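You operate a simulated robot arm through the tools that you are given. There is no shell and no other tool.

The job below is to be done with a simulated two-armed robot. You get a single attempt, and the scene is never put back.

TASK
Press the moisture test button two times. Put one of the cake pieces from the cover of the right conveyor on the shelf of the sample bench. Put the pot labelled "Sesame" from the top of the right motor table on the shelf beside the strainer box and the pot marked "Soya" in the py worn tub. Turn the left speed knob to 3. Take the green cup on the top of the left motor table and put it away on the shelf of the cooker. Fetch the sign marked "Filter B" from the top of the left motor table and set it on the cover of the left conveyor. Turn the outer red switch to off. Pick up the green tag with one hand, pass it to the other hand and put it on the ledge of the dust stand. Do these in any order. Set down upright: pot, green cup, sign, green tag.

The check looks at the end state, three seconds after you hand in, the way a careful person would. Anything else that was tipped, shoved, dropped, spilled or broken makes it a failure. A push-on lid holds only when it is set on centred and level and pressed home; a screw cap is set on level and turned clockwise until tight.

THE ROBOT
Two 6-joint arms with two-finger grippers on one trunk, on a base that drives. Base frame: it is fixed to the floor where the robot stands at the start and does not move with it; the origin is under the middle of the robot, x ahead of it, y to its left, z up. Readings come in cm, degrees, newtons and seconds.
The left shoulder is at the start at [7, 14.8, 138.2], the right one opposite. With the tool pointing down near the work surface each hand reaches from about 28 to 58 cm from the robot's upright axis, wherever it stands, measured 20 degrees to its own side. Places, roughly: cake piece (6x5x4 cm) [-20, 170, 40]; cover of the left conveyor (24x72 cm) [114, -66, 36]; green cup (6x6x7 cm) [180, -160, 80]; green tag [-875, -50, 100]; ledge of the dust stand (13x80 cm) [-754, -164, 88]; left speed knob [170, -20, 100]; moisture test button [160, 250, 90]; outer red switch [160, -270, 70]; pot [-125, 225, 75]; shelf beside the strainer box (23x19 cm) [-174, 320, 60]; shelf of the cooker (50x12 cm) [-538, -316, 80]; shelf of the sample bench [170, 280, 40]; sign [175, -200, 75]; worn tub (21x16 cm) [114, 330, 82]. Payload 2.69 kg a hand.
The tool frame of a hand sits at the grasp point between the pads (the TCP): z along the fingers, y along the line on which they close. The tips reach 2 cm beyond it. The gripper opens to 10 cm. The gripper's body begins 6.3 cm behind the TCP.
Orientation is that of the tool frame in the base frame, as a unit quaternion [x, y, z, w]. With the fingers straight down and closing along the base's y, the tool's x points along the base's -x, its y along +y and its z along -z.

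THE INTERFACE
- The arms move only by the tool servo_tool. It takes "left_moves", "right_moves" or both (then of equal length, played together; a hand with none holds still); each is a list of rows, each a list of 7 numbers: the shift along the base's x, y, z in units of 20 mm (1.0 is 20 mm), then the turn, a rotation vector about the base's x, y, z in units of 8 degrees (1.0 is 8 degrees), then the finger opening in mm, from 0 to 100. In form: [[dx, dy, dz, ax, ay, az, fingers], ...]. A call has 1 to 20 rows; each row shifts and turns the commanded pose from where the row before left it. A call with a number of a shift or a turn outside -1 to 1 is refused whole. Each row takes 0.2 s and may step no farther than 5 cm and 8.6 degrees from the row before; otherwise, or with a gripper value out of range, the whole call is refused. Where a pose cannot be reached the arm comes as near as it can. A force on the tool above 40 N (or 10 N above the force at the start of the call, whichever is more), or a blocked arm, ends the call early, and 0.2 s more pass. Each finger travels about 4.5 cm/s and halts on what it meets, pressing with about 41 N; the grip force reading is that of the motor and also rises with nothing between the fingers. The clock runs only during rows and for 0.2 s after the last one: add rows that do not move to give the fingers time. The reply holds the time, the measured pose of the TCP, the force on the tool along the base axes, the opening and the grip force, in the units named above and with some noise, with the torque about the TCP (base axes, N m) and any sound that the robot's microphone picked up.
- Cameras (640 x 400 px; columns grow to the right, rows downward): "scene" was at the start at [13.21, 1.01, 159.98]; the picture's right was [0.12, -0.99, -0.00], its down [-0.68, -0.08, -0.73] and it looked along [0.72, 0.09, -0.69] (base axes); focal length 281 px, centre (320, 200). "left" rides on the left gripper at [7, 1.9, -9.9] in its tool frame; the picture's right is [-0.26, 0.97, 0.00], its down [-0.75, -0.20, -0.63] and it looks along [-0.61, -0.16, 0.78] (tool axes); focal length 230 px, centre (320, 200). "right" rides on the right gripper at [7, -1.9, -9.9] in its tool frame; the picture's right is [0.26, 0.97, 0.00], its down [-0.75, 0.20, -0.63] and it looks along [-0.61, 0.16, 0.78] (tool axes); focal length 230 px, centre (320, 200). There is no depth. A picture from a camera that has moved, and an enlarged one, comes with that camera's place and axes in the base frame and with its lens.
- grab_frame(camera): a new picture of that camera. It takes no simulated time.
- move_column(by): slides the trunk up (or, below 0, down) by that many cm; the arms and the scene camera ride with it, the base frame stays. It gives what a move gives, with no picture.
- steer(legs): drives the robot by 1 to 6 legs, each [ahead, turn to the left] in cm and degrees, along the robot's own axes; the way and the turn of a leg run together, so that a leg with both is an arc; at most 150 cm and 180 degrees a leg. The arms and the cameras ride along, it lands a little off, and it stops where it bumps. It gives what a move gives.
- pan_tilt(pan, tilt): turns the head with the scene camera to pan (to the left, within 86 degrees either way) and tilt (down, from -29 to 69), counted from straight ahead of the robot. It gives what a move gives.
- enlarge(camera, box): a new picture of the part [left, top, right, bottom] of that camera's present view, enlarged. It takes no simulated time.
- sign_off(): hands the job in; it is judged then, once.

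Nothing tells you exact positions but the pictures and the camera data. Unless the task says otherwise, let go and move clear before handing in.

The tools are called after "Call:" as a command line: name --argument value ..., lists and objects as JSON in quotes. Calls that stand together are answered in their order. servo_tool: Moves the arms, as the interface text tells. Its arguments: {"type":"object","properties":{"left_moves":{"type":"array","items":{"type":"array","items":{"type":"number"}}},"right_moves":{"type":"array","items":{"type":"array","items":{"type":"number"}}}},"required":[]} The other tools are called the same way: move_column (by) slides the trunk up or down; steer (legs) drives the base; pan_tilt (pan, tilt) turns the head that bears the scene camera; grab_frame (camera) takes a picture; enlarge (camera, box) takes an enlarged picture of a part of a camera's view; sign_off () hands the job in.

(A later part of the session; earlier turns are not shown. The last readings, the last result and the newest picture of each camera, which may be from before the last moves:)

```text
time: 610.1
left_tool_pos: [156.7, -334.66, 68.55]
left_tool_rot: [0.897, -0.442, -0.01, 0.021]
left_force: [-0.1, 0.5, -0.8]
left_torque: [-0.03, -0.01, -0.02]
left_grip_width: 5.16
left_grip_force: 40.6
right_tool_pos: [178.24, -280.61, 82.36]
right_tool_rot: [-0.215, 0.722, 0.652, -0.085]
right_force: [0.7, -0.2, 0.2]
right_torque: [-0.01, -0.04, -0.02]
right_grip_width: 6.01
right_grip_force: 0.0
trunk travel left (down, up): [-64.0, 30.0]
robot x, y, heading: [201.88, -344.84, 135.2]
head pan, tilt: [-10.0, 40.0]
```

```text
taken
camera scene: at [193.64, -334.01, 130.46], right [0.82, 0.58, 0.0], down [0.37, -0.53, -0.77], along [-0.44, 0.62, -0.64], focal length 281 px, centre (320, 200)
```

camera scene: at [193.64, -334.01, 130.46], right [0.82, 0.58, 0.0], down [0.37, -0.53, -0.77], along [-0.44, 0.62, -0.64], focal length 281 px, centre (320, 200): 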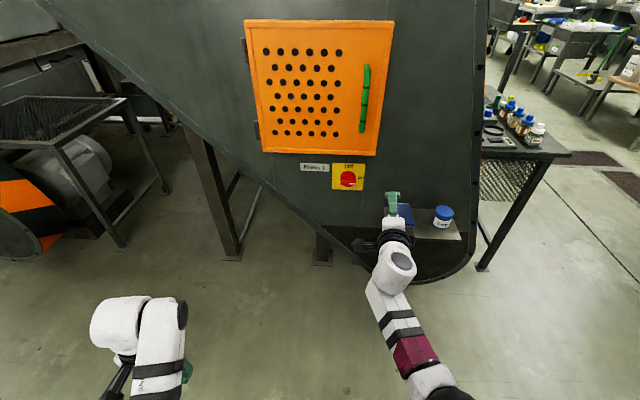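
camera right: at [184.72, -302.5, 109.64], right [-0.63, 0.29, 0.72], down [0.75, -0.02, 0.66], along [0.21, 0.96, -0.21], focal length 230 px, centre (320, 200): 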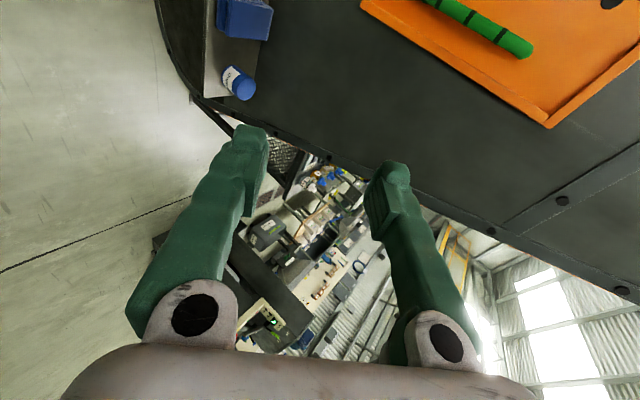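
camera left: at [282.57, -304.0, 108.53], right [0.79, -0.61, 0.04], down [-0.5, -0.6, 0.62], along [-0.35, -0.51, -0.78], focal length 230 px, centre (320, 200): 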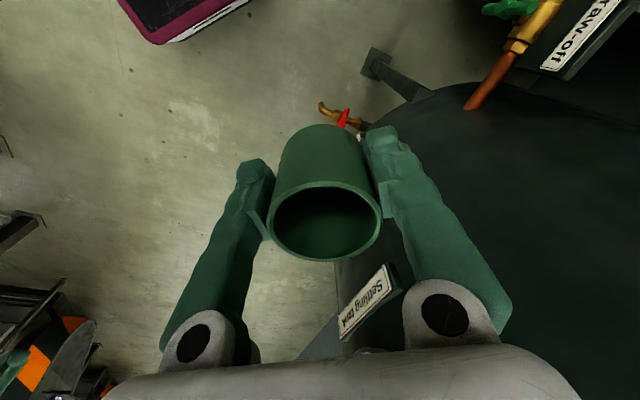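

Call:
enlarge --camera "scene" --box '[290, 140, 410, 220]'

Call:
grab_frame --camera "right"

```text
5.00 times, centred on (350, 180) of scene
camera zoom: at [193.64, -334.01, 130.46], right [0.82, 0.58, 0.0], down [0.37, -0.53, -0.77], along [-0.44, 0.62, -0.64], focal length 1407 px, centre (170, 300)
```

zoom: 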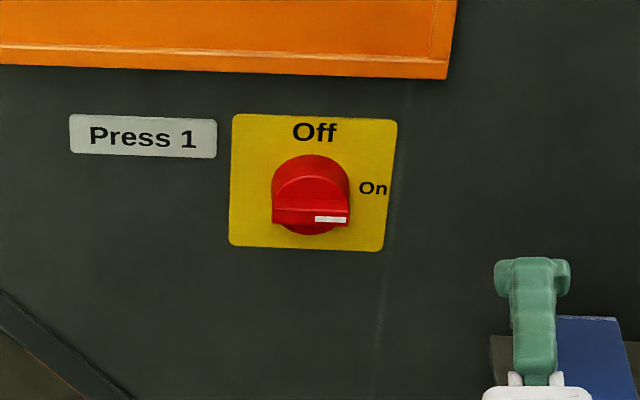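

```text
taken
camera right: at [176.29, -292.47, 80.5], right [-0.43, -0.05, 0.9], down [0.88, -0.24, 0.4], along [0.2, 0.97, 0.15], focal length 230 px, centre (320, 200)
```

right: 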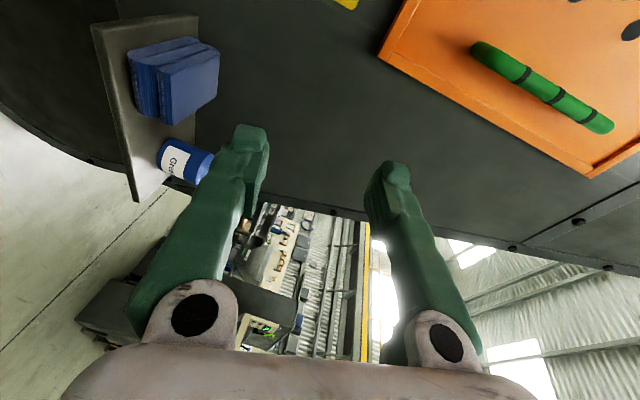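

Call:
servo_tool --right_moves '[[-0.78, -0.45, 0, -0.25, 0.57, -0.085, 60], [-0.78, -0.45, 0, -0.25, 0.57, -0.085, 60], [-0.78, -0.45, 0, 0.45, 0.25, 0, 60], [-0.78, -0.45, 0, 0.45, 0.25, 0, 60], [-0.78, -0.45, 0, 0, 0, 0.4, 60], [0, 0, 0, 0, 0, 0.4, 60]]'

Call:
steer --legs '[[8, 0]]'

Call:
grab_frame --camera "scene"

```text
time: 611.5
left_tool_pos: [156.65, -334.77, 68.52]
left_tool_rot: [0.896, -0.443, -0.011, 0.021]
left_force: [-0.2, 0.4, -0.5]
left_torque: [0.0, -0.02, -0.02]
left_grip_width: 5.18
left_grip_force: 41.1
right_tool_pos: [172.49, -286.15, 86.75]
right_tool_rot: [-0.175, 0.681, 0.683, -0.195]
right_force: [0.3, -0.6, -0.1]
right_torque: [0.0, 0.0, 0.01]
right_grip_width: 6.0
right_grip_force: 0.1
right hand out of reach, approached as far as the arm can: row 3, 4
trunk travel left (down, up): [-64.0, 30.0]
robot x, y, heading: [202.06, -344.37, 135.3]
head pan, tilt: [-10.0, 40.0]
```

```text
time: 612.6
left_tool_pos: [151.1, -329.29, 68.66]
left_tool_rot: [0.897, -0.442, -0.01, 0.018]
left_force: [-0.5, -0.5, -0.8]
left_torque: [-0.02, -0.02, -0.01]
left_grip_width: 5.17
left_grip_force: 40.6
right_tool_pos: [166.88, -280.55, 86.8]
right_tool_rot: [-0.175, 0.682, 0.683, -0.194]
right_force: [-0.5, -0.1, -0.7]
right_torque: [0.0, -0.01, 0.02]
right_grip_width: 6.0
right_grip_force: 0.0
trunk travel left (down, up): [-64.0, 30.0]
robot x, y, heading: [196.67, -338.8, 135.2]
head pan, tilt: [-10.0, 40.0]
```

```text
taken
camera scene: at [188.06, -328.57, 130.48], right [0.82, 0.58, 0.0], down [0.37, -0.52, -0.77], along [-0.44, 0.63, -0.64], focal length 281 px, centre (320, 200)
```

scene: 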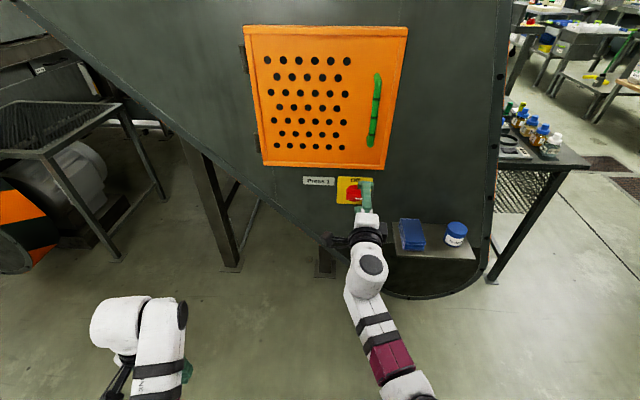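

The hand now points straight at the guard with the fingers closing vertically. I'll move 6 cm closer and lower the trunk to the switch height.

Call:
steer --legs '[[6, 0]]'

Call:
move_column --by -13

Call:
pan_tilt --pan -20 --tilt 35

Call:
grab_frame --camera "scene"

Call:
enlarge --camera "scene" --box '[280, 150, 400, 230]'

Call:
grab_frame --camera "right"

```text
time: 613.5
left_tool_pos: [146.96, -325.37, 68.66]
left_tool_rot: [0.897, -0.441, -0.011, 0.019]
left_force: [0.6, 0.3, -0.8]
left_torque: [0.03, 0.03, -0.03]
left_grip_width: 5.17
left_grip_force: 40.8
right_tool_pos: [162.83, -276.6, 87.03]
right_tool_rot: [-0.175, 0.68, 0.684, -0.195]
right_force: [0.5, -0.5, 0.5]
right_torque: [-0.03, -0.03, 0.01]
right_grip_width: 5.98
right_grip_force: 0.1
trunk travel left (down, up): [-64.0, 30.0]
robot x, y, heading: [192.34, -334.84, 135.3]
head pan, tilt: [-10.0, 40.0]
```

```text
time: 615.1
left_tool_pos: [146.92, -325.17, 55.48]
left_tool_rot: [0.897, -0.441, -0.01, 0.019]
left_force: [0.6, -0.3, 0.6]
left_torque: [0.03, -0.01, 0.03]
left_grip_width: 5.16
left_grip_force: 40.8
right_tool_pos: [162.63, -276.43, 73.87]
right_tool_rot: [-0.175, 0.683, 0.682, -0.195]
right_force: [-0.4, -0.1, 0.3]
right_torque: [-0.02, 0.0, 0.04]
right_grip_width: 5.99
right_grip_force: 0.1
trunk travel left (down, up): [-51.0, 43.0]
robot x, y, heading: [192.0, -334.73, 135.4]
head pan, tilt: [-10.0, 40.0]
```

```text
time: 615.8
left_tool_pos: [146.86, -325.14, 55.57]
left_tool_rot: [0.897, -0.442, -0.01, 0.019]
left_force: [-0.9, 0.1, -0.8]
left_torque: [0.02, -0.01, -0.02]
left_grip_width: 5.2
left_grip_force: 41.2
right_tool_pos: [162.59, -276.55, 73.71]
right_tool_rot: [-0.176, 0.682, 0.683, -0.195]
right_force: [0.4, 0.1, -0.2]
right_torque: [-0.01, 0.0, -0.02]
right_grip_width: 6.02
right_grip_force: 0.1
trunk travel left (down, up): [-51.0, 43.0]
robot x, y, heading: [192.34, -334.93, 135.5]
head pan, tilt: [-20.0, 35.0]
```

```text
taken
camera scene: at [184.94, -323.37, 118.22], right [0.9, 0.43, 0.0], down [0.25, -0.52, -0.82], along [-0.35, 0.74, -0.57], focal length 281 px, centre (320, 200)
```

scene: 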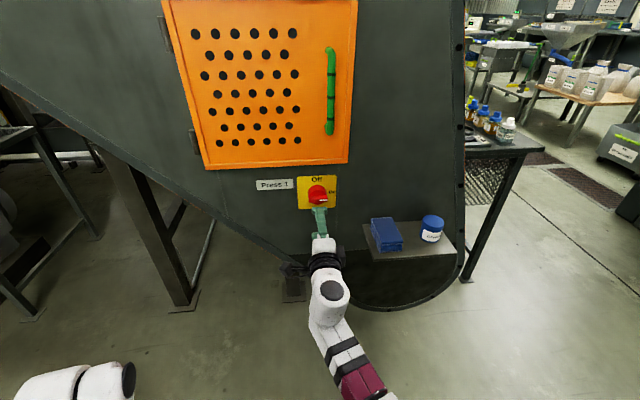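

```text
5.00 times, centred on (340, 190) of scene
camera zoom: at [184.94, -323.37, 118.22], right [0.9, 0.43, 0.0], down [0.25, -0.52, -0.82], along [-0.35, 0.74, -0.57], focal length 1407 px, centre (220, 250)
```

zoom: 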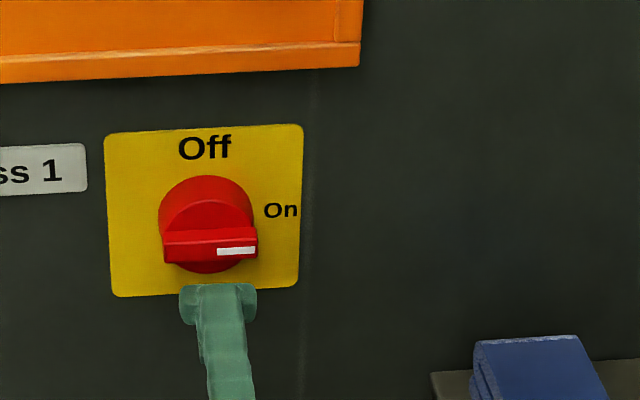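

```text
taken
camera right: at [161.48, -288.59, 71.84], right [-0.2, -0.13, 0.97], down [0.97, -0.16, 0.18], along [0.14, 0.98, 0.15], focal length 230 px, centre (320, 200)
```

right: 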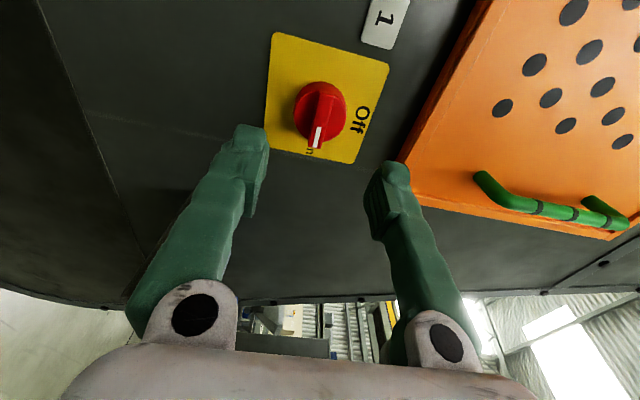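

The hand camera shows the switch centred on the tool axis. I'll move forward along the axis.

Call:
servo_tool --right_moves '[[-0.5, 0.86, 0, 0, 0, 0, 50], [-0.5, 0.86, 0, 0, 0, 0, 50], [-0.5, 0.86, 0, 0, 0, 0, 50], [-0.5, 0.86, 0, 0, 0, 0, 50]]'

Call:
grab_frame --camera "right"

Call:
enlarge --camera "scene" --box '[280, 150, 400, 230]'

```text
time: 616.8
left_tool_pos: [146.83, -325.18, 55.54]
left_tool_rot: [0.897, -0.441, -0.01, 0.02]
left_force: [0.5, 0.0, -0.5]
left_torque: [0.02, 0.03, 0.0]
left_grip_width: 5.17
left_grip_force: 41.5
right_tool_pos: [160.0, -270.64, 76.58]
right_tool_rot: [-0.177, 0.684, 0.681, -0.194]
right_force: [0.6, -0.4, 1.1]
right_torque: [0.0, 0.02, -0.04]
right_grip_width: 5.02
right_grip_force: 0.0
right hand out of reach, approached as far as the arm can: row 1, 2, 3, 4
trunk travel left (down, up): [-51.0, 43.0]
robot x, y, heading: [192.17, -334.94, 135.2]
head pan, tilt: [-20.0, 35.0]
```

```text
taken
camera right: at [159.02, -282.72, 74.77], right [-0.2, -0.12, 0.97], down [0.97, -0.16, 0.18], along [0.13, 0.98, 0.15], focal length 230 px, centre (320, 200)
```

right: 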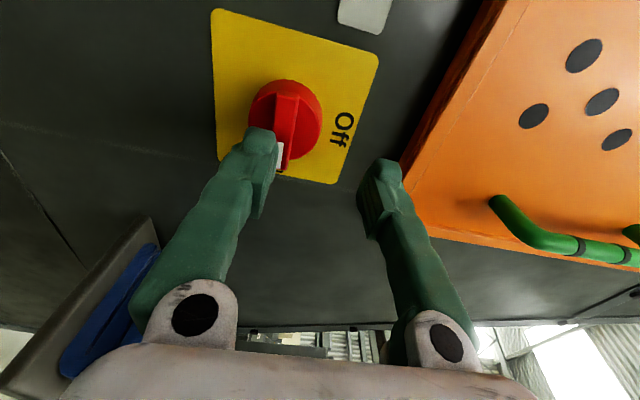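

```text
5.00 times, centred on (340, 190) of scene
camera zoom: at [184.95, -323.34, 118.21], right [0.9, 0.43, 0.0], down [0.25, -0.52, -0.82], along [-0.35, 0.74, -0.57], focal length 1407 px, centre (220, 250)
```

zoom: 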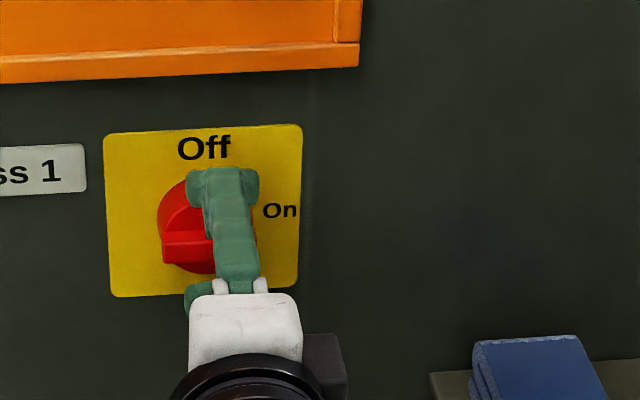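

Call:
move_column --by -10

Call:
servo_tool --right_moves '[[0, 0, 0.9, 0, 0, 0, 50], [0, 0, 0.9, 0, 0, 0, 50], [0, 0, 0.9, 0, 0, 0, 50], [-0.06, 0, 0.7, 0, 0, 0, 50]]'

Call:
grab_frame --camera "right"

```text
time: 618.2
left_tool_pos: [146.9, -325.26, 45.52]
left_tool_rot: [0.897, -0.442, -0.009, 0.02]
left_force: [-0.4, -0.1, 0.0]
left_torque: [0.01, 0.01, 0.01]
left_grip_width: 5.19
left_grip_force: 40.9
right_tool_pos: [160.19, -270.57, 66.72]
right_tool_rot: [-0.177, 0.683, 0.682, -0.194]
right_force: [-1.0, 0.5, -0.2]
right_torque: [0.0, -0.02, 0.06]
right_grip_width: 5.01
right_grip_force: 0.2
trunk travel left (down, up): [-41.0, 53.0]
robot x, y, heading: [192.77, -334.86, 135.4]
head pan, tilt: [-20.0, 35.0]
```

```text
time: 619.2
left_tool_pos: [146.8, -325.16, 45.52]
left_tool_rot: [0.897, -0.442, -0.009, 0.02]
left_force: [-0.2, -0.5, -0.5]
left_torque: [-0.03, -0.01, -0.04]
left_grip_width: 5.18
left_grip_force: 41.5
right_tool_pos: [159.97, -270.63, 73.41]
right_tool_rot: [-0.177, 0.683, 0.681, -0.195]
right_force: [-0.3, 0.1, 0.0]
right_torque: [-0.02, 0.03, 0.01]
right_grip_width: 4.98
right_grip_force: 0.1
trunk travel left (down, up): [-41.0, 53.0]
robot x, y, heading: [192.24, -334.62, 135.5]
head pan, tilt: [-20.0, 35.0]
```

```text
taken
camera right: at [158.88, -282.83, 71.61], right [-0.2, -0.12, 0.97], down [0.97, -0.16, 0.18], along [0.13, 0.98, 0.15], focal length 230 px, centre (320, 200)
```

right: 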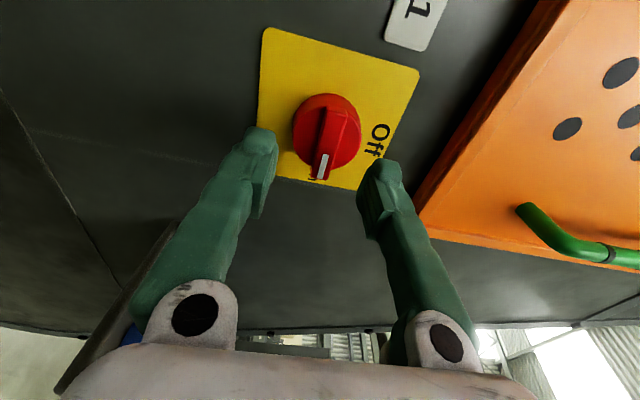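

Call:
servo_tool --right_moves '[[-0.5, 0.86, 0.2, 0, 0, 0, 45], [-0.5, 0.86, 0.15, 0, 0, 0, 45]]'

Call:
grab_frame --camera "right"

Call:
enlarge --camera "scene" --box '[290, 130, 390, 210]'

```text
time: 619.8
left_tool_pos: [146.86, -325.27, 45.68]
left_tool_rot: [0.897, -0.441, -0.011, 0.02]
left_force: [-0.5, 0.0, -0.7]
left_torque: [0.01, 0.03, 0.03]
left_grip_width: 5.17
left_grip_force: 41.1
right_tool_pos: [158.1, -267.3, 74.27]
right_tool_rot: [-0.176, 0.684, 0.68, -0.194]
right_force: [10.4, -18.4, -4.3]
right_torque: [-0.58, -0.37, 0.03]
right_grip_width: 4.69
right_grip_force: 2.0
trunk travel left (down, up): [-41.0, 53.0]
robot x, y, heading: [191.96, -334.84, 135.4]
head pan, tilt: [-20.0, 35.0]
```

```text
taken
camera right: at [156.99, -279.52, 72.43], right [-0.2, -0.12, 0.97], down [0.97, -0.16, 0.18], along [0.14, 0.98, 0.15], focal length 230 px, centre (320, 200)
```

right: 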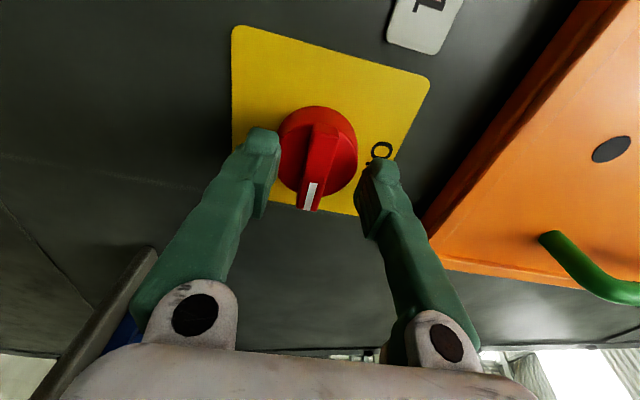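

```text
5.00 times, centred on (340, 170) of scene
camera zoom: at [185.12, -323.64, 108.25], right [0.9, 0.43, 0.0], down [0.24, -0.52, -0.82], along [-0.35, 0.74, -0.57], focal length 1407 px, centre (220, 350)
```

zoom: 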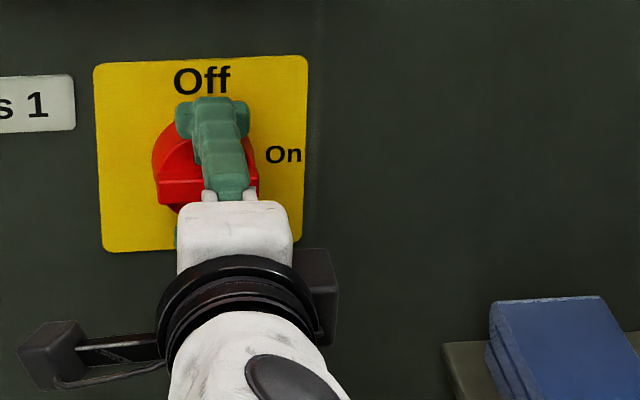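

The fingertips are now against the knob's disc with the bar between them. I'll back off a couple of millimetres and close on the bar.

Call:
servo_tool --right_moves '[[0.12, -0.2, 0, 0, 0, 0, 45], [0, 0, 0, 0, 0, 0, 25], [0, 0, 0, 0, 0, 0, 5], [0, 0, 0, 0, 0, 0, 5], [0, 0, 0, 0, 0, 0, 5]]'

Call:
grab_frame --camera "right"

```text
time: 621.0
left_tool_pos: [146.85, -325.22, 45.5]
left_tool_rot: [0.897, -0.442, -0.009, 0.019]
left_force: [-0.3, 0.6, -0.1]
left_torque: [-0.02, 0.01, 0.0]
left_grip_width: 5.18
left_grip_force: 41.2
right_tool_pos: [158.13, -267.48, 74.03]
right_tool_rot: [-0.176, 0.684, 0.68, -0.194]
right_force: [-0.5, 0.1, -5.5]
right_torque: [0.08, -0.31, 0.0]
right_grip_width: 1.32
right_grip_force: 39.9
trunk travel left (down, up): [-41.0, 53.0]
robot x, y, heading: [192.5, -335.15, 135.5]
head pan, tilt: [-20.0, 35.0]
```

```text
taken
camera right: at [157.08, -279.63, 72.15], right [-0.2, -0.12, 0.97], down [0.97, -0.16, 0.18], along [0.13, 0.98, 0.15], focal length 230 px, centre (320, 200)
```

right: 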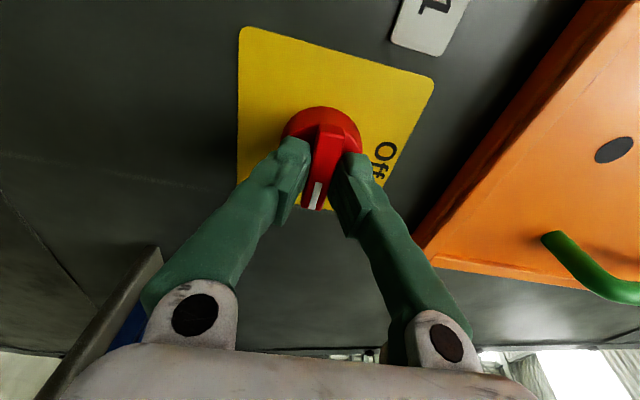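

The grip is slightly off the knob's centre, so I'll reopen, shift 0.8 cm toward the centre and grip again.

Call:
servo_tool --right_moves '[[0, 0, 0, 0, 0, 0, 30], [0, 0, 0, 0, 0, 0, 30], [-0.35, -0.2, 0, 0, 0, 0, 30], [0, 0, 0, 0, 0, 0, 5], [0, 0, 0, 0, 0, 0, 5], [0, 0, 0, 0, 0, 0, 5]]'

Call:
grab_frame --camera "right"

Call:
enlarge --camera "scene" --box '[290, 130, 390, 210]'

```text
time: 622.4
left_tool_pos: [146.93, -325.11, 45.54]
left_tool_rot: [0.897, -0.441, -0.009, 0.02]
left_force: [0.6, -0.1, 0.7]
left_torque: [0.02, 0.0, 0.02]
left_grip_width: 5.18
left_grip_force: 41.3
right_tool_pos: [157.41, -268.08, 73.93]
right_tool_rot: [-0.177, 0.684, 0.68, -0.194]
right_force: [0.4, -2.6, -7.2]
right_torque: [0.08, -0.25, 0.05]
right_grip_width: 1.31
right_grip_force: 39.6
trunk travel left (down, up): [-41.0, 53.0]
robot x, y, heading: [192.3, -335.12, 135.5]
head pan, tilt: [-20.0, 35.0]
```

```text
taken
camera right: at [156.37, -280.12, 72.15], right [-0.2, -0.12, 0.97], down [0.97, -0.16, 0.18], along [0.13, 0.98, 0.15], focal length 230 px, centre (320, 200)
```

right: 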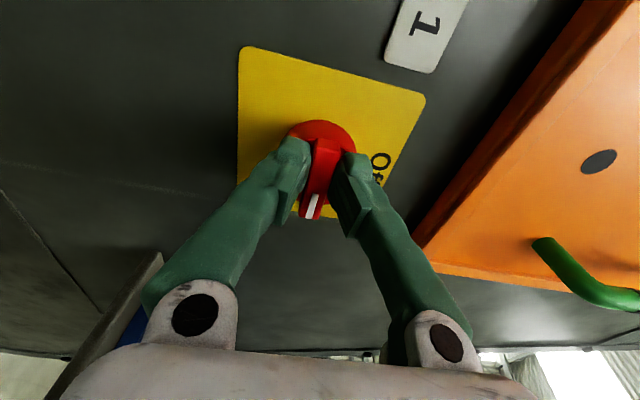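

```text
5.00 times, centred on (340, 170) of scene
camera zoom: at [184.88, -323.29, 108.2], right [0.9, 0.43, 0.0], down [0.25, -0.52, -0.82], along [-0.35, 0.74, -0.57], focal length 1407 px, centre (220, 350)
```

zoom: 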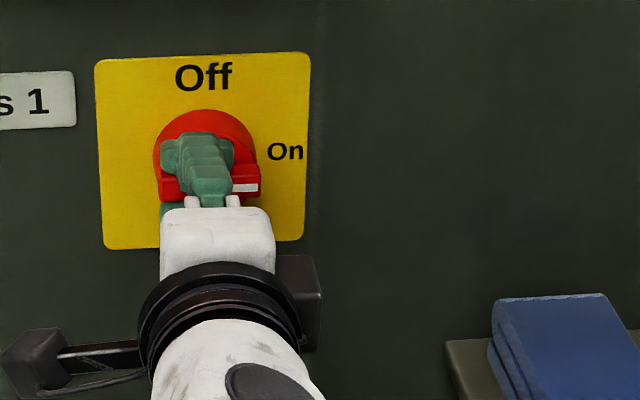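

Call:
servo_tool --right_moves '[[0, 0, 0, 0, 0, 0, 30], [0, 0, 0, 0, 0, 0, 30], [0.2, 0.12, 0, 0, 0, 0, 30], [0, 0, 0, 0, 0, 0, 5], [0, 0, 0, 0, 0, 0, 5], [0, 0, 0, 0, 0, 0, 5], [0, 0, 0.1, 0.4, -0.69, 0, 5], [0, 0, 0, 0.4, -0.69, 0, 5]]'

Call:
grab_frame --camera "right"

Call:
enlarge --camera "scene" --box '[290, 130, 390, 210]'

```text
time: 624.2
left_tool_pos: [146.82, -325.06, 45.41]
left_tool_rot: [0.897, -0.442, -0.009, 0.02]
left_force: [-0.5, -0.2, -1.3]
left_torque: [0.02, 0.02, -0.01]
left_grip_width: 5.16
left_grip_force: 40.9
right_tool_pos: [157.82, -267.7, 73.94]
right_tool_rot: [-0.254, 0.662, 0.695, -0.116]
right_force: [3.7, -10.1, -16.6]
right_torque: [-0.05, -0.02, -0.71]
right_grip_width: 1.29
right_grip_force: 39.6
trunk travel left (down, up): [-41.0, 53.0]
robot x, y, heading: [192.04, -334.8, 135.4]
head pan, tilt: [-20.0, 35.0]
```

```text
taken
camera right: at [157.27, -279.53, 70.66], right [-0.39, -0.22, 0.9], down [0.92, -0.19, 0.35], along [0.09, 0.96, 0.28], focal length 230 px, centre (320, 200)
```

right: 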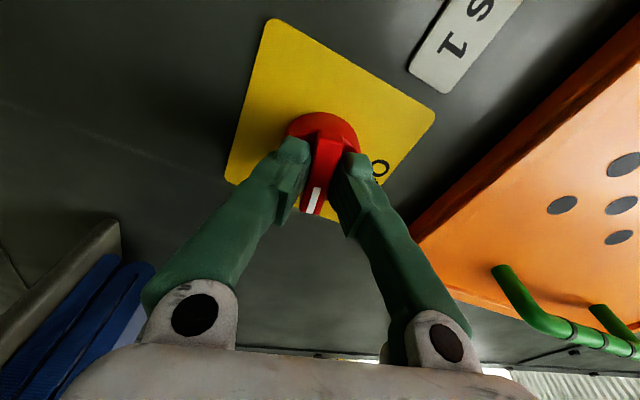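

```text
5.00 times, centred on (340, 170) of scene
camera zoom: at [184.86, -323.23, 108.17], right [0.9, 0.43, 0.0], down [0.25, -0.52, -0.82], along [-0.35, 0.74, -0.58], focal length 1407 px, centre (220, 350)
```

zoom: 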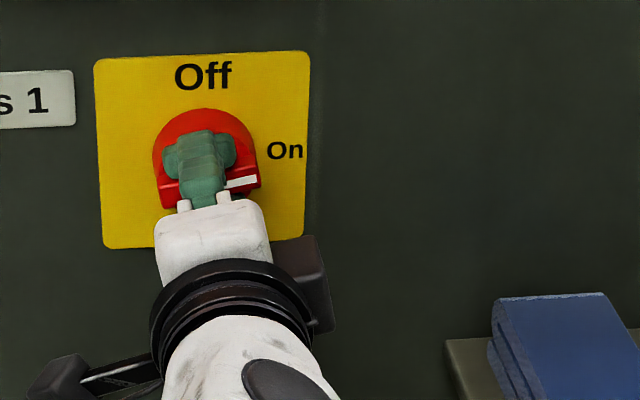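

The bar turns with the hand. Continuing the counter-clockwise turn in stages.

Call:
servo_tool --right_moves '[[0, 0, -0.15, 0.4, -0.69, 0, 5], [0.03, -0.05, 0, 0.4, -0.69, 0, 5], [0, 0, 0, 0.4, -0.69, 0, 5], [0, 0, 0, 0.4, -0.69, 0, 5], [0, 0, 0, 0.4, -0.69, 0, 5], [0, 0, 0, 0, 0, 0, 5]]'

Call:
enlarge --camera "scene" --box '[290, 130, 390, 210]'

```text
time: 625.6
left_tool_pos: [146.89, -325.06, 45.41]
left_tool_rot: [0.897, -0.442, -0.008, 0.021]
left_force: [-0.7, 0.1, -0.5]
left_torque: [0.01, 0.01, -0.01]
left_grip_width: 5.2
left_grip_force: 40.8
right_tool_pos: [158.0, -267.61, 73.88]
right_tool_rot: [-0.425, 0.566, 0.702, 0.079]
right_force: [-1.1, 6.3, -8.8]
right_torque: [0.02, 0.0, -0.12]
right_grip_width: 1.32
right_grip_force: 39.9
trunk travel left (down, up): [-41.0, 53.0]
robot x, y, heading: [192.36, -334.49, 135.2]
head pan, tilt: [-20.0, 35.0]
```

```text
5.00 times, centred on (340, 170) of scene
camera zoom: at [184.85, -323.08, 108.18], right [0.9, 0.43, 0.0], down [0.25, -0.52, -0.82], along [-0.35, 0.74, -0.58], focal length 1407 px, centre (220, 350)
```

zoom: 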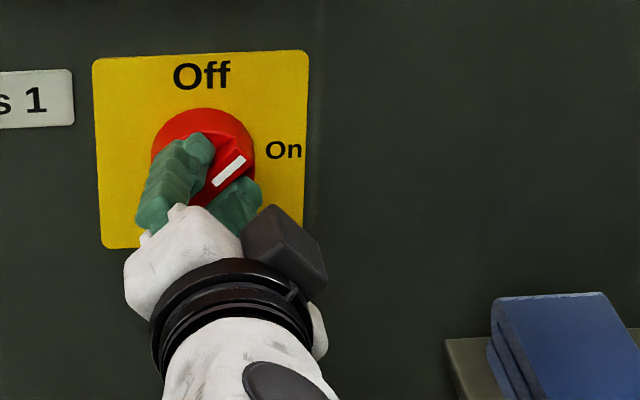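

Call:
servo_tool --right_moves '[[0, 0, 0, 0.4, -0.69, 0, 5], [0, 0, 0, 0.4, -0.69, 0, 5], [0, 0, 0, 0.4, -0.69, 0, 5], [0, 0, 0, 0.4, -0.69, 0, 5], [0, 0, 0, 0.4, -0.69, 0, 5], [0, 0, 0, 0, 0, 0, 5]]'

Call:
enlarge --camera "scene" --box '[290, 130, 390, 210]'

```text
time: 627.0
left_tool_pos: [146.8, -324.92, 45.47]
left_tool_rot: [0.897, -0.441, -0.008, 0.021]
left_force: [0.7, 0.2, -0.6]
left_torque: [0.0, 0.04, 0.0]
left_grip_width: 5.16
left_grip_force: 40.7
right_tool_pos: [157.95, -267.63, 73.98]
right_tool_rot: [-0.566, 0.429, 0.651, 0.269]
right_force: [-0.6, 11.8, -7.0]
right_torque: [-0.03, -0.02, -0.04]
right_grip_width: 1.31
right_grip_force: 39.8
trunk travel left (down, up): [-41.0, 53.0]
robot x, y, heading: [192.27, -334.71, 135.2]
head pan, tilt: [-20.0, 35.0]
```

```text
5.00 times, centred on (340, 170) of scene
camera zoom: at [184.87, -323.01, 108.17], right [0.9, 0.43, 0.0], down [0.25, -0.52, -0.82], along [-0.35, 0.74, -0.58], focal length 1407 px, centre (220, 350)
```

zoom: 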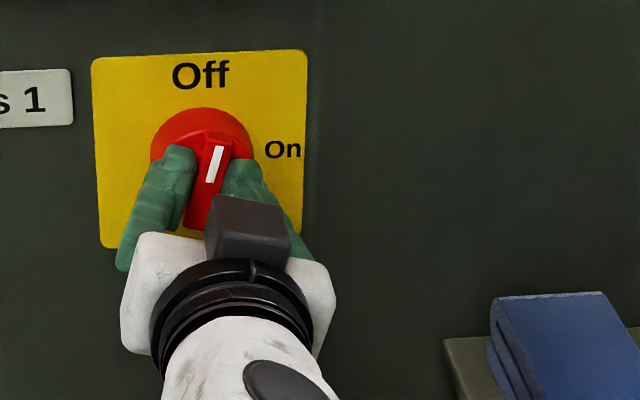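

Call:
servo_tool --right_moves '[[0, 0, 0, 0.46, -0.79, 0, 5], [0, 0, 0, 0.46, -0.79, 0, 5], [0, 0, 0, 0, 0, 0, 5]]'

Call:
enlarge --camera "scene" --box '[290, 130, 390, 210]'

```text
time: 627.8
left_tool_pos: [146.87, -324.98, 45.41]
left_tool_rot: [0.897, -0.441, -0.009, 0.022]
left_force: [-0.3, 0.9, -0.3]
left_torque: [0.03, -0.01, -0.01]
left_grip_width: 5.17
left_grip_force: 40.7
right_tool_pos: [158.07, -267.52, 73.9]
right_tool_rot: [0.616, -0.355, -0.611, -0.349]
right_force: [1.3, 9.3, -7.2]
right_torque: [0.06, 0.03, -0.03]
right_grip_width: 1.33
right_grip_force: 39.6
trunk travel left (down, up): [-41.0, 53.0]
robot x, y, heading: [191.99, -334.55, 135.5]
head pan, tilt: [-20.0, 35.0]
```

```text
5.00 times, centred on (340, 170) of scene
camera zoom: at [184.92, -323.05, 108.18], right [0.9, 0.43, 0.0], down [0.25, -0.52, -0.82], along [-0.35, 0.74, -0.58], focal length 1407 px, centre (220, 350)
```

zoom: 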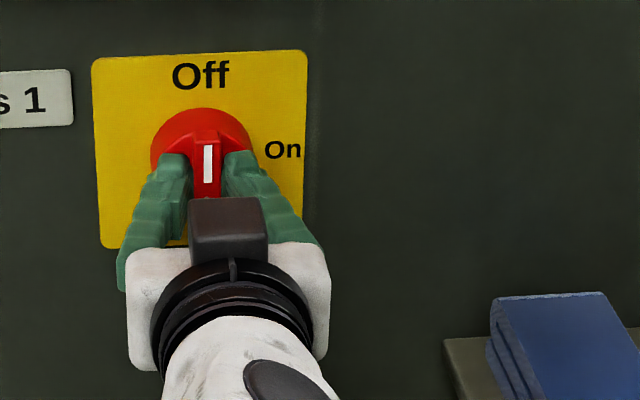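

The mark now points to "Off". I'll release and back away.

Call:
servo_tool --right_moves '[[0, 0, 0, 0, 0, 0, 20], [0, 0, 0, 0, 0, 0, 40], [0, 0, 0, 0, 0, 0, 40], [0.5, -0.86, 0, 0, 0, 0, 40], [0.5, -0.86, 0, 0, 0, 0, 40], [0.5, -0.86, 0, 0, 0, 0, 40], [0.5, -0.86, 0, 0, 0, 0, 40], [0.5, -0.86, 0, 0, 0, 0, 40]]'

Call:
enlarge --camera "scene" --box '[290, 130, 390, 210]'

Call:
grab_frame --camera "right"

```text
time: 629.6
left_tool_pos: [146.97, -325.12, 45.56]
left_tool_rot: [0.897, -0.441, -0.01, 0.019]
left_force: [0.0, -0.2, -0.8]
left_torque: [0.03, -0.01, 0.02]
left_grip_width: 5.2
left_grip_force: 41.0
right_tool_pos: [163.08, -276.5, 74.03]
right_tool_rot: [0.614, -0.354, -0.612, -0.35]
right_force: [-0.1, -0.3, 0.0]
right_torque: [-0.02, -0.01, -0.01]
right_grip_width: 4.01
right_grip_force: 0.0
trunk travel left (down, up): [-41.0, 53.0]
robot x, y, heading: [192.89, -334.98, 135.5]
head pan, tilt: [-20.0, 35.0]
```

```text
5.00 times, centred on (340, 170) of scene
camera zoom: at [184.97, -323.4, 108.23], right [0.9, 0.43, 0.0], down [0.25, -0.52, -0.82], along [-0.35, 0.74, -0.57], focal length 1407 px, centre (220, 350)
```

zoom: 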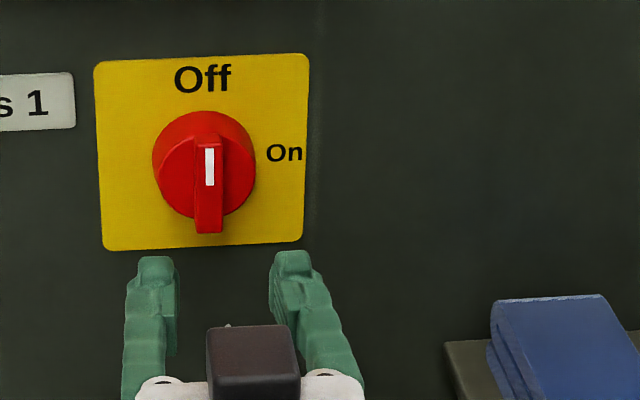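

```text
taken
camera right: at [169.61, -284.11, 67.06], right [-0.83, -0.49, -0.25], down [0.15, -0.64, 0.75], along [-0.53, 0.59, 0.6], focal length 230 px, centre (320, 200)
```

right: 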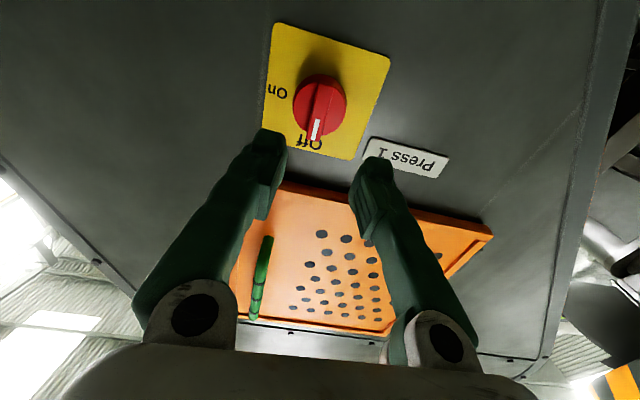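

The switch reads "Off". I'll back away, raise the trunk, and bring the right hand back to a compact pose.

Call:
steer --legs '[[-14, 0]]'

Call:
move_column --by 40

Call:
move_column --by 13

Call:
servo_tool --right_moves '[[0.25, -0.45, -0.4, -0.81, -0.47, 0, 40], [0.25, -0.45, -0.4, -0.81, -0.47, 0, 40], [0.25, -0.45, -0.4, -0.81, -0.47, 0, 40], [0.25, -0.45, -0.4, -0.81, -0.47, 0, 40], [0.25, -0.45, -0.6, -0.81, -0.47, 0, 40], [0.25, -0.45, -0.6, -0.81, -0.47, 0, 40], [0.25, -0.45, -0.8, -0.81, -0.47, 0, 40], [0.25, -0.45, -0.8, -0.81, -0.47, 0, 40], [0.2, -0.35, -0.8, -0.81, -0.47, 0, 40], [0.2, -0.35, -0.8, -0.81, -0.47, 0, 40], [0, 0, -0.8, -0.81, -0.47, 0, 40], [0, 0, -0.8, -0.81, -0.47, 0, 40]]'

Call:
grab_frame --camera "left"

Call:
grab_frame --camera "scene"

```text
time: 630.9
left_tool_pos: [156.86, -335.2, 45.57]
left_tool_rot: [0.898, -0.44, -0.01, 0.02]
left_force: [1.1, 1.1, -0.6]
left_torque: [0.02, 0.05, 0.01]
left_grip_width: 5.2
left_grip_force: 40.5
right_tool_pos: [173.12, -286.45, 74.19]
right_tool_rot: [0.615, -0.354, -0.613, -0.349]
right_force: [-1.0, 0.1, -0.4]
right_torque: [-0.04, 0.01, -0.02]
right_grip_width: 3.98
right_grip_force: 0.0
trunk travel left (down, up): [-41.0, 53.0]
robot x, y, heading: [202.81, -344.67, 135.5]
head pan, tilt: [-20.0, 35.0]
```

```text
time: 634.7
left_tool_pos: [157.02, -335.23, 85.5]
left_tool_rot: [0.897, -0.441, -0.01, 0.02]
left_force: [-0.1, 0.2, -0.5]
left_torque: [0.0, -0.03, 0.0]
left_grip_width: 5.2
left_grip_force: 40.6
right_tool_pos: [173.15, -286.38, 114.21]
right_tool_rot: [0.615, -0.354, -0.612, -0.349]
right_force: [-0.3, -0.4, 0.1]
right_torque: [0.03, -0.01, 0.0]
right_grip_width: 3.98
right_grip_force: 0.0
trunk travel left (down, up): [-81.0, 13.0]
robot x, y, heading: [202.4, -344.93, 135.3]
head pan, tilt: [-20.0, 35.0]
```

```text
time: 636.3
left_tool_pos: [156.91, -335.15, 98.48]
left_tool_rot: [0.897, -0.441, -0.01, 0.019]
left_force: [-0.6, -0.1, -0.8]
left_torque: [-0.01, 0.02, -0.01]
left_grip_width: 5.21
left_grip_force: 41.3
right_tool_pos: [173.08, -286.39, 127.12]
right_tool_rot: [0.615, -0.353, -0.613, -0.349]
right_force: [-0.1, 0.0, 0.5]
right_torque: [0.03, -0.02, -0.05]
right_grip_width: 3.99
right_grip_force: 0.1
trunk travel left (down, up): [-94.0, 0.0]
robot x, y, heading: [202.37, -345.14, 135.4]
head pan, tilt: [-20.0, 35.0]
```

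```text
time: 638.9
left_tool_pos: [156.9, -335.13, 98.6]
left_tool_rot: [0.897, -0.441, -0.009, 0.02]
left_force: [0.1, 0.3, -1.3]
left_torque: [-0.01, 0.02, -0.02]
left_grip_width: 5.17
left_grip_force: 41.3
right_tool_pos: [175.44, -293.72, 108.85]
right_tool_rot: [0.865, -0.501, 0.001, 0.004]
right_force: [0.5, 0.5, -0.7]
right_torque: [-0.02, -0.01, 0.03]
right_grip_width: 3.99
right_grip_force: 0.0
right hand out of reach, approached as far as the arm can: row 9, 10, 11
trunk travel left (down, up): [-94.0, 0.0]
robot x, y, heading: [202.12, -345.15, 135.1]
head pan, tilt: [-20.0, 35.0]
```

```text
taken
camera left: at [160.01, -341.46, 108.54], right [-0.92, -0.39, 0.04], down [-0.28, 0.73, 0.62], along [-0.27, 0.56, -0.78], focal length 230 px, centre (320, 200)
```

left: 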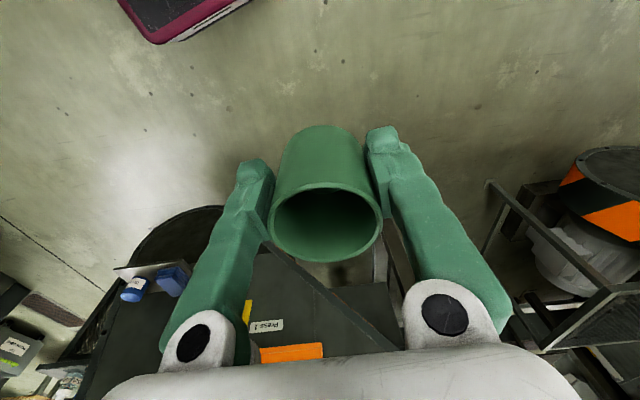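

```text
taken
camera scene: at [194.97, -333.19, 161.21], right [0.9, 0.43, 0.0], down [0.25, -0.52, -0.82], along [-0.35, 0.74, -0.57], focal length 281 px, centre (320, 200)
```

scene: 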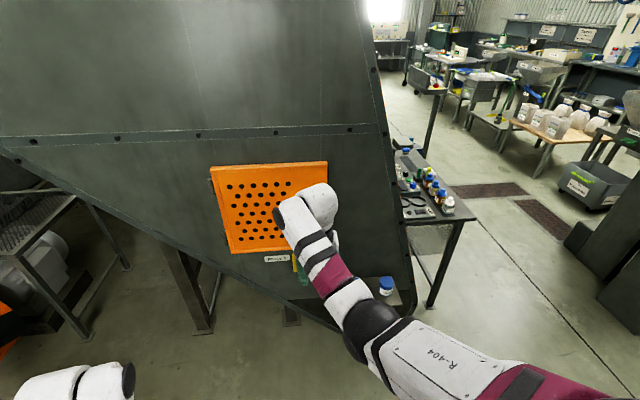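

Call:
pan_tilt --pan 72 --tilt 12

Call:
grab_frame --camera "scene"

Call:
enlarge --camera "scene" --box '[220, 120, 420, 245]'

```text
time: 640.6
left_tool_pos: [156.96, -335.08, 98.57]
left_tool_rot: [0.897, -0.441, -0.009, 0.019]
left_force: [0.0, 1.2, -0.7]
left_torque: [-0.01, 0.02, 0.01]
left_grip_width: 5.16
left_grip_force: 40.8
right_tool_pos: [175.5, -293.71, 108.87]
right_tool_rot: [0.866, -0.5, 0.0, 0.004]
right_force: [0.3, 0.1, 0.1]
right_torque: [-0.01, -0.02, -0.03]
right_grip_width: 3.98
right_grip_force: 0.0
trunk travel left (down, up): [-94.0, 0.0]
robot x, y, heading: [202.24, -344.89, 135.4]
head pan, tilt: [72.0, 12.0]
```

```text
taken
camera scene: at [190.53, -345.56, 164.91], right [-0.46, 0.89, 0.0], down [0.18, 0.1, -0.98], along [-0.87, -0.45, -0.21], focal length 281 px, centre (320, 200)
```

scene: 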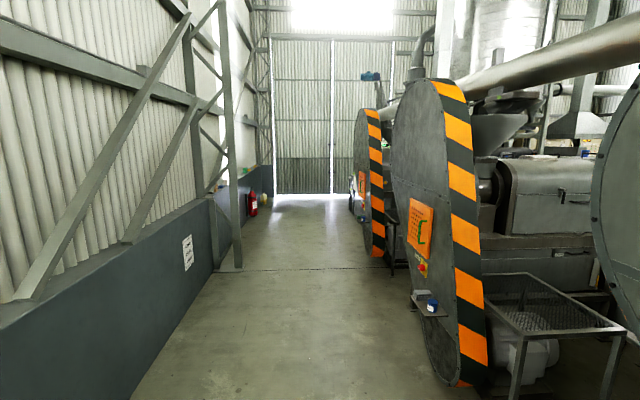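

```text
3.20 times, centred on (320, 182) of scene
camera zoom: at [190.53, -345.56, 164.91], right [-0.46, 0.89, 0.0], down [0.18, 0.1, -0.98], along [-0.87, -0.45, -0.21], focal length 900 px, centre (320, 256)
```

zoom: 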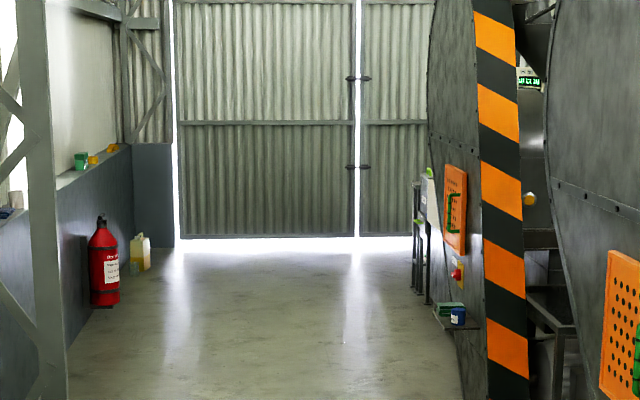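

The far corridor ends at a closed gate, so I'll take the known way back through the aisle to the cooker, carrying the cup.

Call:
steer --legs '[[0, -55], [45, 0], [0, -42], [98, 0], [0, 71], [150, 0]]'

Call:
pan_tilt --pan 0 --tilt 25

Call:
grab_frame --camera "scene"

```text
time: 662.4
left_tool_pos: [207.57, -66.24, 98.51]
left_tool_rot: [0.757, -0.653, -0.015, 0.016]
left_force: [0.8, -0.4, -0.1]
left_torque: [-0.01, -0.01, 0.0]
left_grip_width: 5.18
left_grip_force: 41.1
right_tool_pos: [244.16, -39.13, 108.91]
right_tool_rot: [0.711, -0.704, -0.001, 0.003]
right_force: [0.6, -0.3, 0.4]
right_torque: [0.0, -0.02, -0.01]
right_grip_width: 3.99
right_grip_force: 0.1
trunk travel left (down, up): [-94.0, 0.0]
robot x, y, heading: [242.51, -96.84, 105.9]
head pan, tilt: [72.0, 12.0]
```

```text
time: 663.8
left_tool_pos: [207.5, -66.12, 98.46]
left_tool_rot: [0.756, -0.654, -0.014, 0.016]
left_force: [-0.2, -0.7, -0.6]
left_torque: [-0.04, -0.02, 0.01]
left_grip_width: 5.17
left_grip_force: 41.2
right_tool_pos: [244.15, -39.12, 108.95]
right_tool_rot: [0.711, -0.704, 0.0, 0.004]
right_force: [0.8, 1.0, 0.7]
right_torque: [-0.01, 0.02, -0.01]
right_grip_width: 3.99
right_grip_force: 0.1
trunk travel left (down, up): [-94.0, 0.0]
robot x, y, heading: [242.47, -96.96, 106.2]
head pan, tilt: [0.0, 25.0]
```

```text
taken
camera scene: at [238.53, -83.18, 162.8], right [0.96, 0.28, 0.0], down [0.12, -0.41, -0.91], along [-0.25, 0.87, -0.42], focal length 281 px, centre (320, 200)
```

scene: 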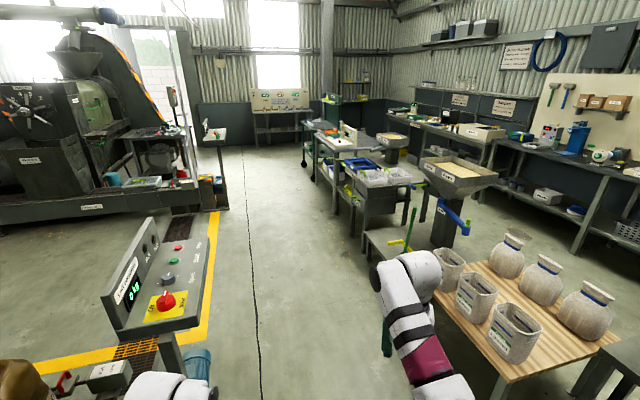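

Call:
steer --legs '[[112, 0], [0, 16], [75, 0], [0, 82], [150, 0], [30, 0]]'

Call:
pan_tilt --pan 0 --tilt 15

Call:
grab_frame --camera "scene"

```text
time: 686.5
left_tool_pos: [-18.61, -37.06, 98.65]
left_tool_rot: [0.989, 0.146, 0.003, 0.022]
left_force: [0.0, 0.2, 0.3]
left_torque: [0.0, 0.04, -0.03]
left_grip_width: 5.18
left_grip_force: 40.6
right_tool_pos: [-50.5, -4.94, 108.96]
right_tool_rot: [0.997, 0.076, 0.001, 0.003]
right_force: [0.7, -0.2, 0.1]
right_torque: [-0.05, 0.0, -0.01]
right_grip_width: 3.99
right_grip_force: 0.0
trunk travel left (down, up): [-94.0, 0.0]
robot x, y, heading: [6.83, 1.49, -155.5]
head pan, tilt: [0.0, 25.0]
```

```text
time: 687.2
left_tool_pos: [-18.88, -37.1, 98.57]
left_tool_rot: [0.989, 0.144, 0.003, 0.022]
left_force: [0.2, 0.3, 0.0]
left_torque: [0.0, -0.01, 0.02]
left_grip_width: 5.17
left_grip_force: 41.4
right_tool_pos: [-50.87, -4.87, 108.86]
right_tool_rot: [0.997, 0.077, 0.002, 0.003]
right_force: [0.0, 0.4, 0.2]
right_torque: [0.01, 0.03, -0.01]
right_grip_width: 4.0
right_grip_force: 0.0
trunk travel left (down, up): [-94.0, 0.0]
robot x, y, heading: [6.49, 2.05, -155.7]
head pan, tilt: [0.0, 15.0]
```

```text
taken
camera scene: at [-6.59, -4.13, 164.42], right [-0.41, 0.91, 0.0], down [0.24, 0.11, -0.97], along [-0.88, -0.4, -0.26], focal length 281 px, centre (320, 200)
```

scene: 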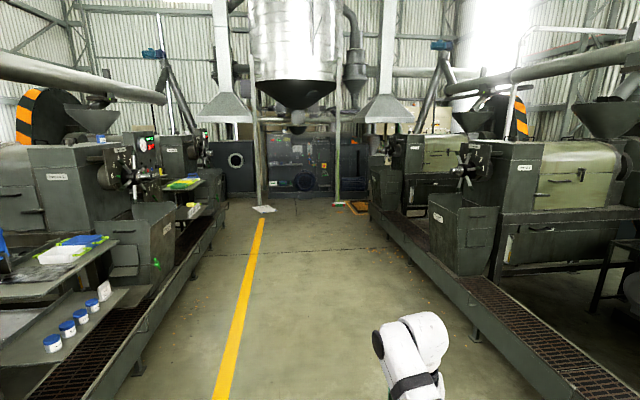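

Call:
steer --legs '[[0, 5.8], [150, 0], [150, 0], [120, 0]]'

Call:
pan_tilt --pan 0 --tilt 20

Call:
grab_frame --camera "scene"

```text
time: 707.9
left_tool_pos: [-374.53, -253.58, 98.68]
left_tool_rot: [0.977, 0.211, 0.004, 0.022]
left_force: [1.3, -0.5, -0.3]
left_torque: [0.01, -0.01, 0.01]
left_grip_width: 5.15
left_grip_force: 40.4
right_tool_pos: [-410.58, -225.85, 108.88]
right_tool_rot: [0.99, 0.143, 0.003, 0.003]
right_force: [-1.0, -0.4, 0.7]
right_torque: [0.03, 0.03, 0.01]
right_grip_width: 3.99
right_grip_force: 0.0
trunk travel left (down, up): [-94.0, 0.0]
robot x, y, heading: [-354.79, -211.74, -148.0]
head pan, tilt: [0.0, 15.0]
```

```text
time: 708.5
left_tool_pos: [-374.56, -253.71, 98.46]
left_tool_rot: [0.977, 0.211, 0.005, 0.021]
left_force: [1.0, 0.5, -0.6]
left_torque: [0.0, 0.03, 0.01]
left_grip_width: 5.16
left_grip_force: 41.3
right_tool_pos: [-410.57, -225.96, 108.73]
right_tool_rot: [0.99, 0.143, 0.002, 0.003]
right_force: [0.4, -0.3, -0.2]
right_torque: [-0.01, -0.01, -0.04]
right_grip_width: 3.99
right_grip_force: 0.1
trunk travel left (down, up): [-94.0, 0.0]
robot x, y, heading: [-354.87, -211.82, -147.8]
head pan, tilt: [0.0, 20.0]
```

```text
taken
camera scene: at [-366.83, -219.24, 163.61], right [-0.53, 0.85, 0.0], down [0.29, 0.18, -0.94], along [-0.8, -0.5, -0.34], focal length 281 px, centre (320, 200)
```

scene: 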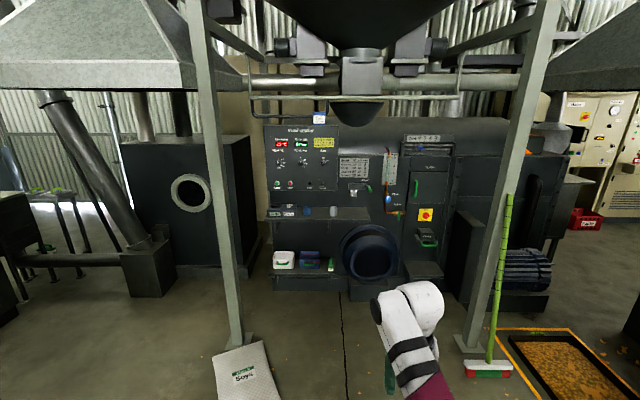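

Call:
enlarge --camera "scene" --box '[240, 110, 460, 290]'

Call:
enlarge --camera "scene" --box '[255, 180, 395, 260]'

```text
2.22 times, centred on (350, 200) of scene
camera zoom: at [-366.83, -219.24, 163.61], right [-0.53, 0.85, 0.0], down [0.29, 0.18, -0.94], along [-0.8, -0.5, -0.34], focal length 625 px, centre (253, 200)
```

zoom: 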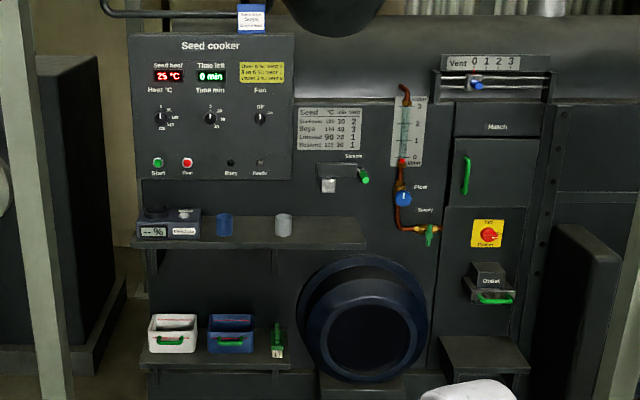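

```text
4.57 times, centred on (325, 220) of scene
camera zoom: at [-366.83, -219.24, 163.61], right [-0.53, 0.85, 0.0], down [0.29, 0.18, -0.94], along [-0.8, -0.5, -0.34], focal length 1286 px, centre (297, 109)
```

zoom: 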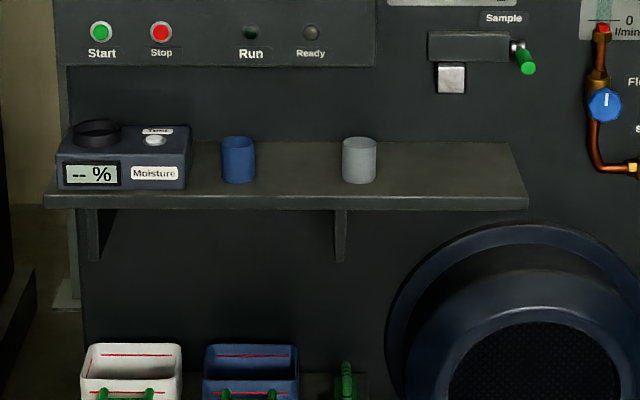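

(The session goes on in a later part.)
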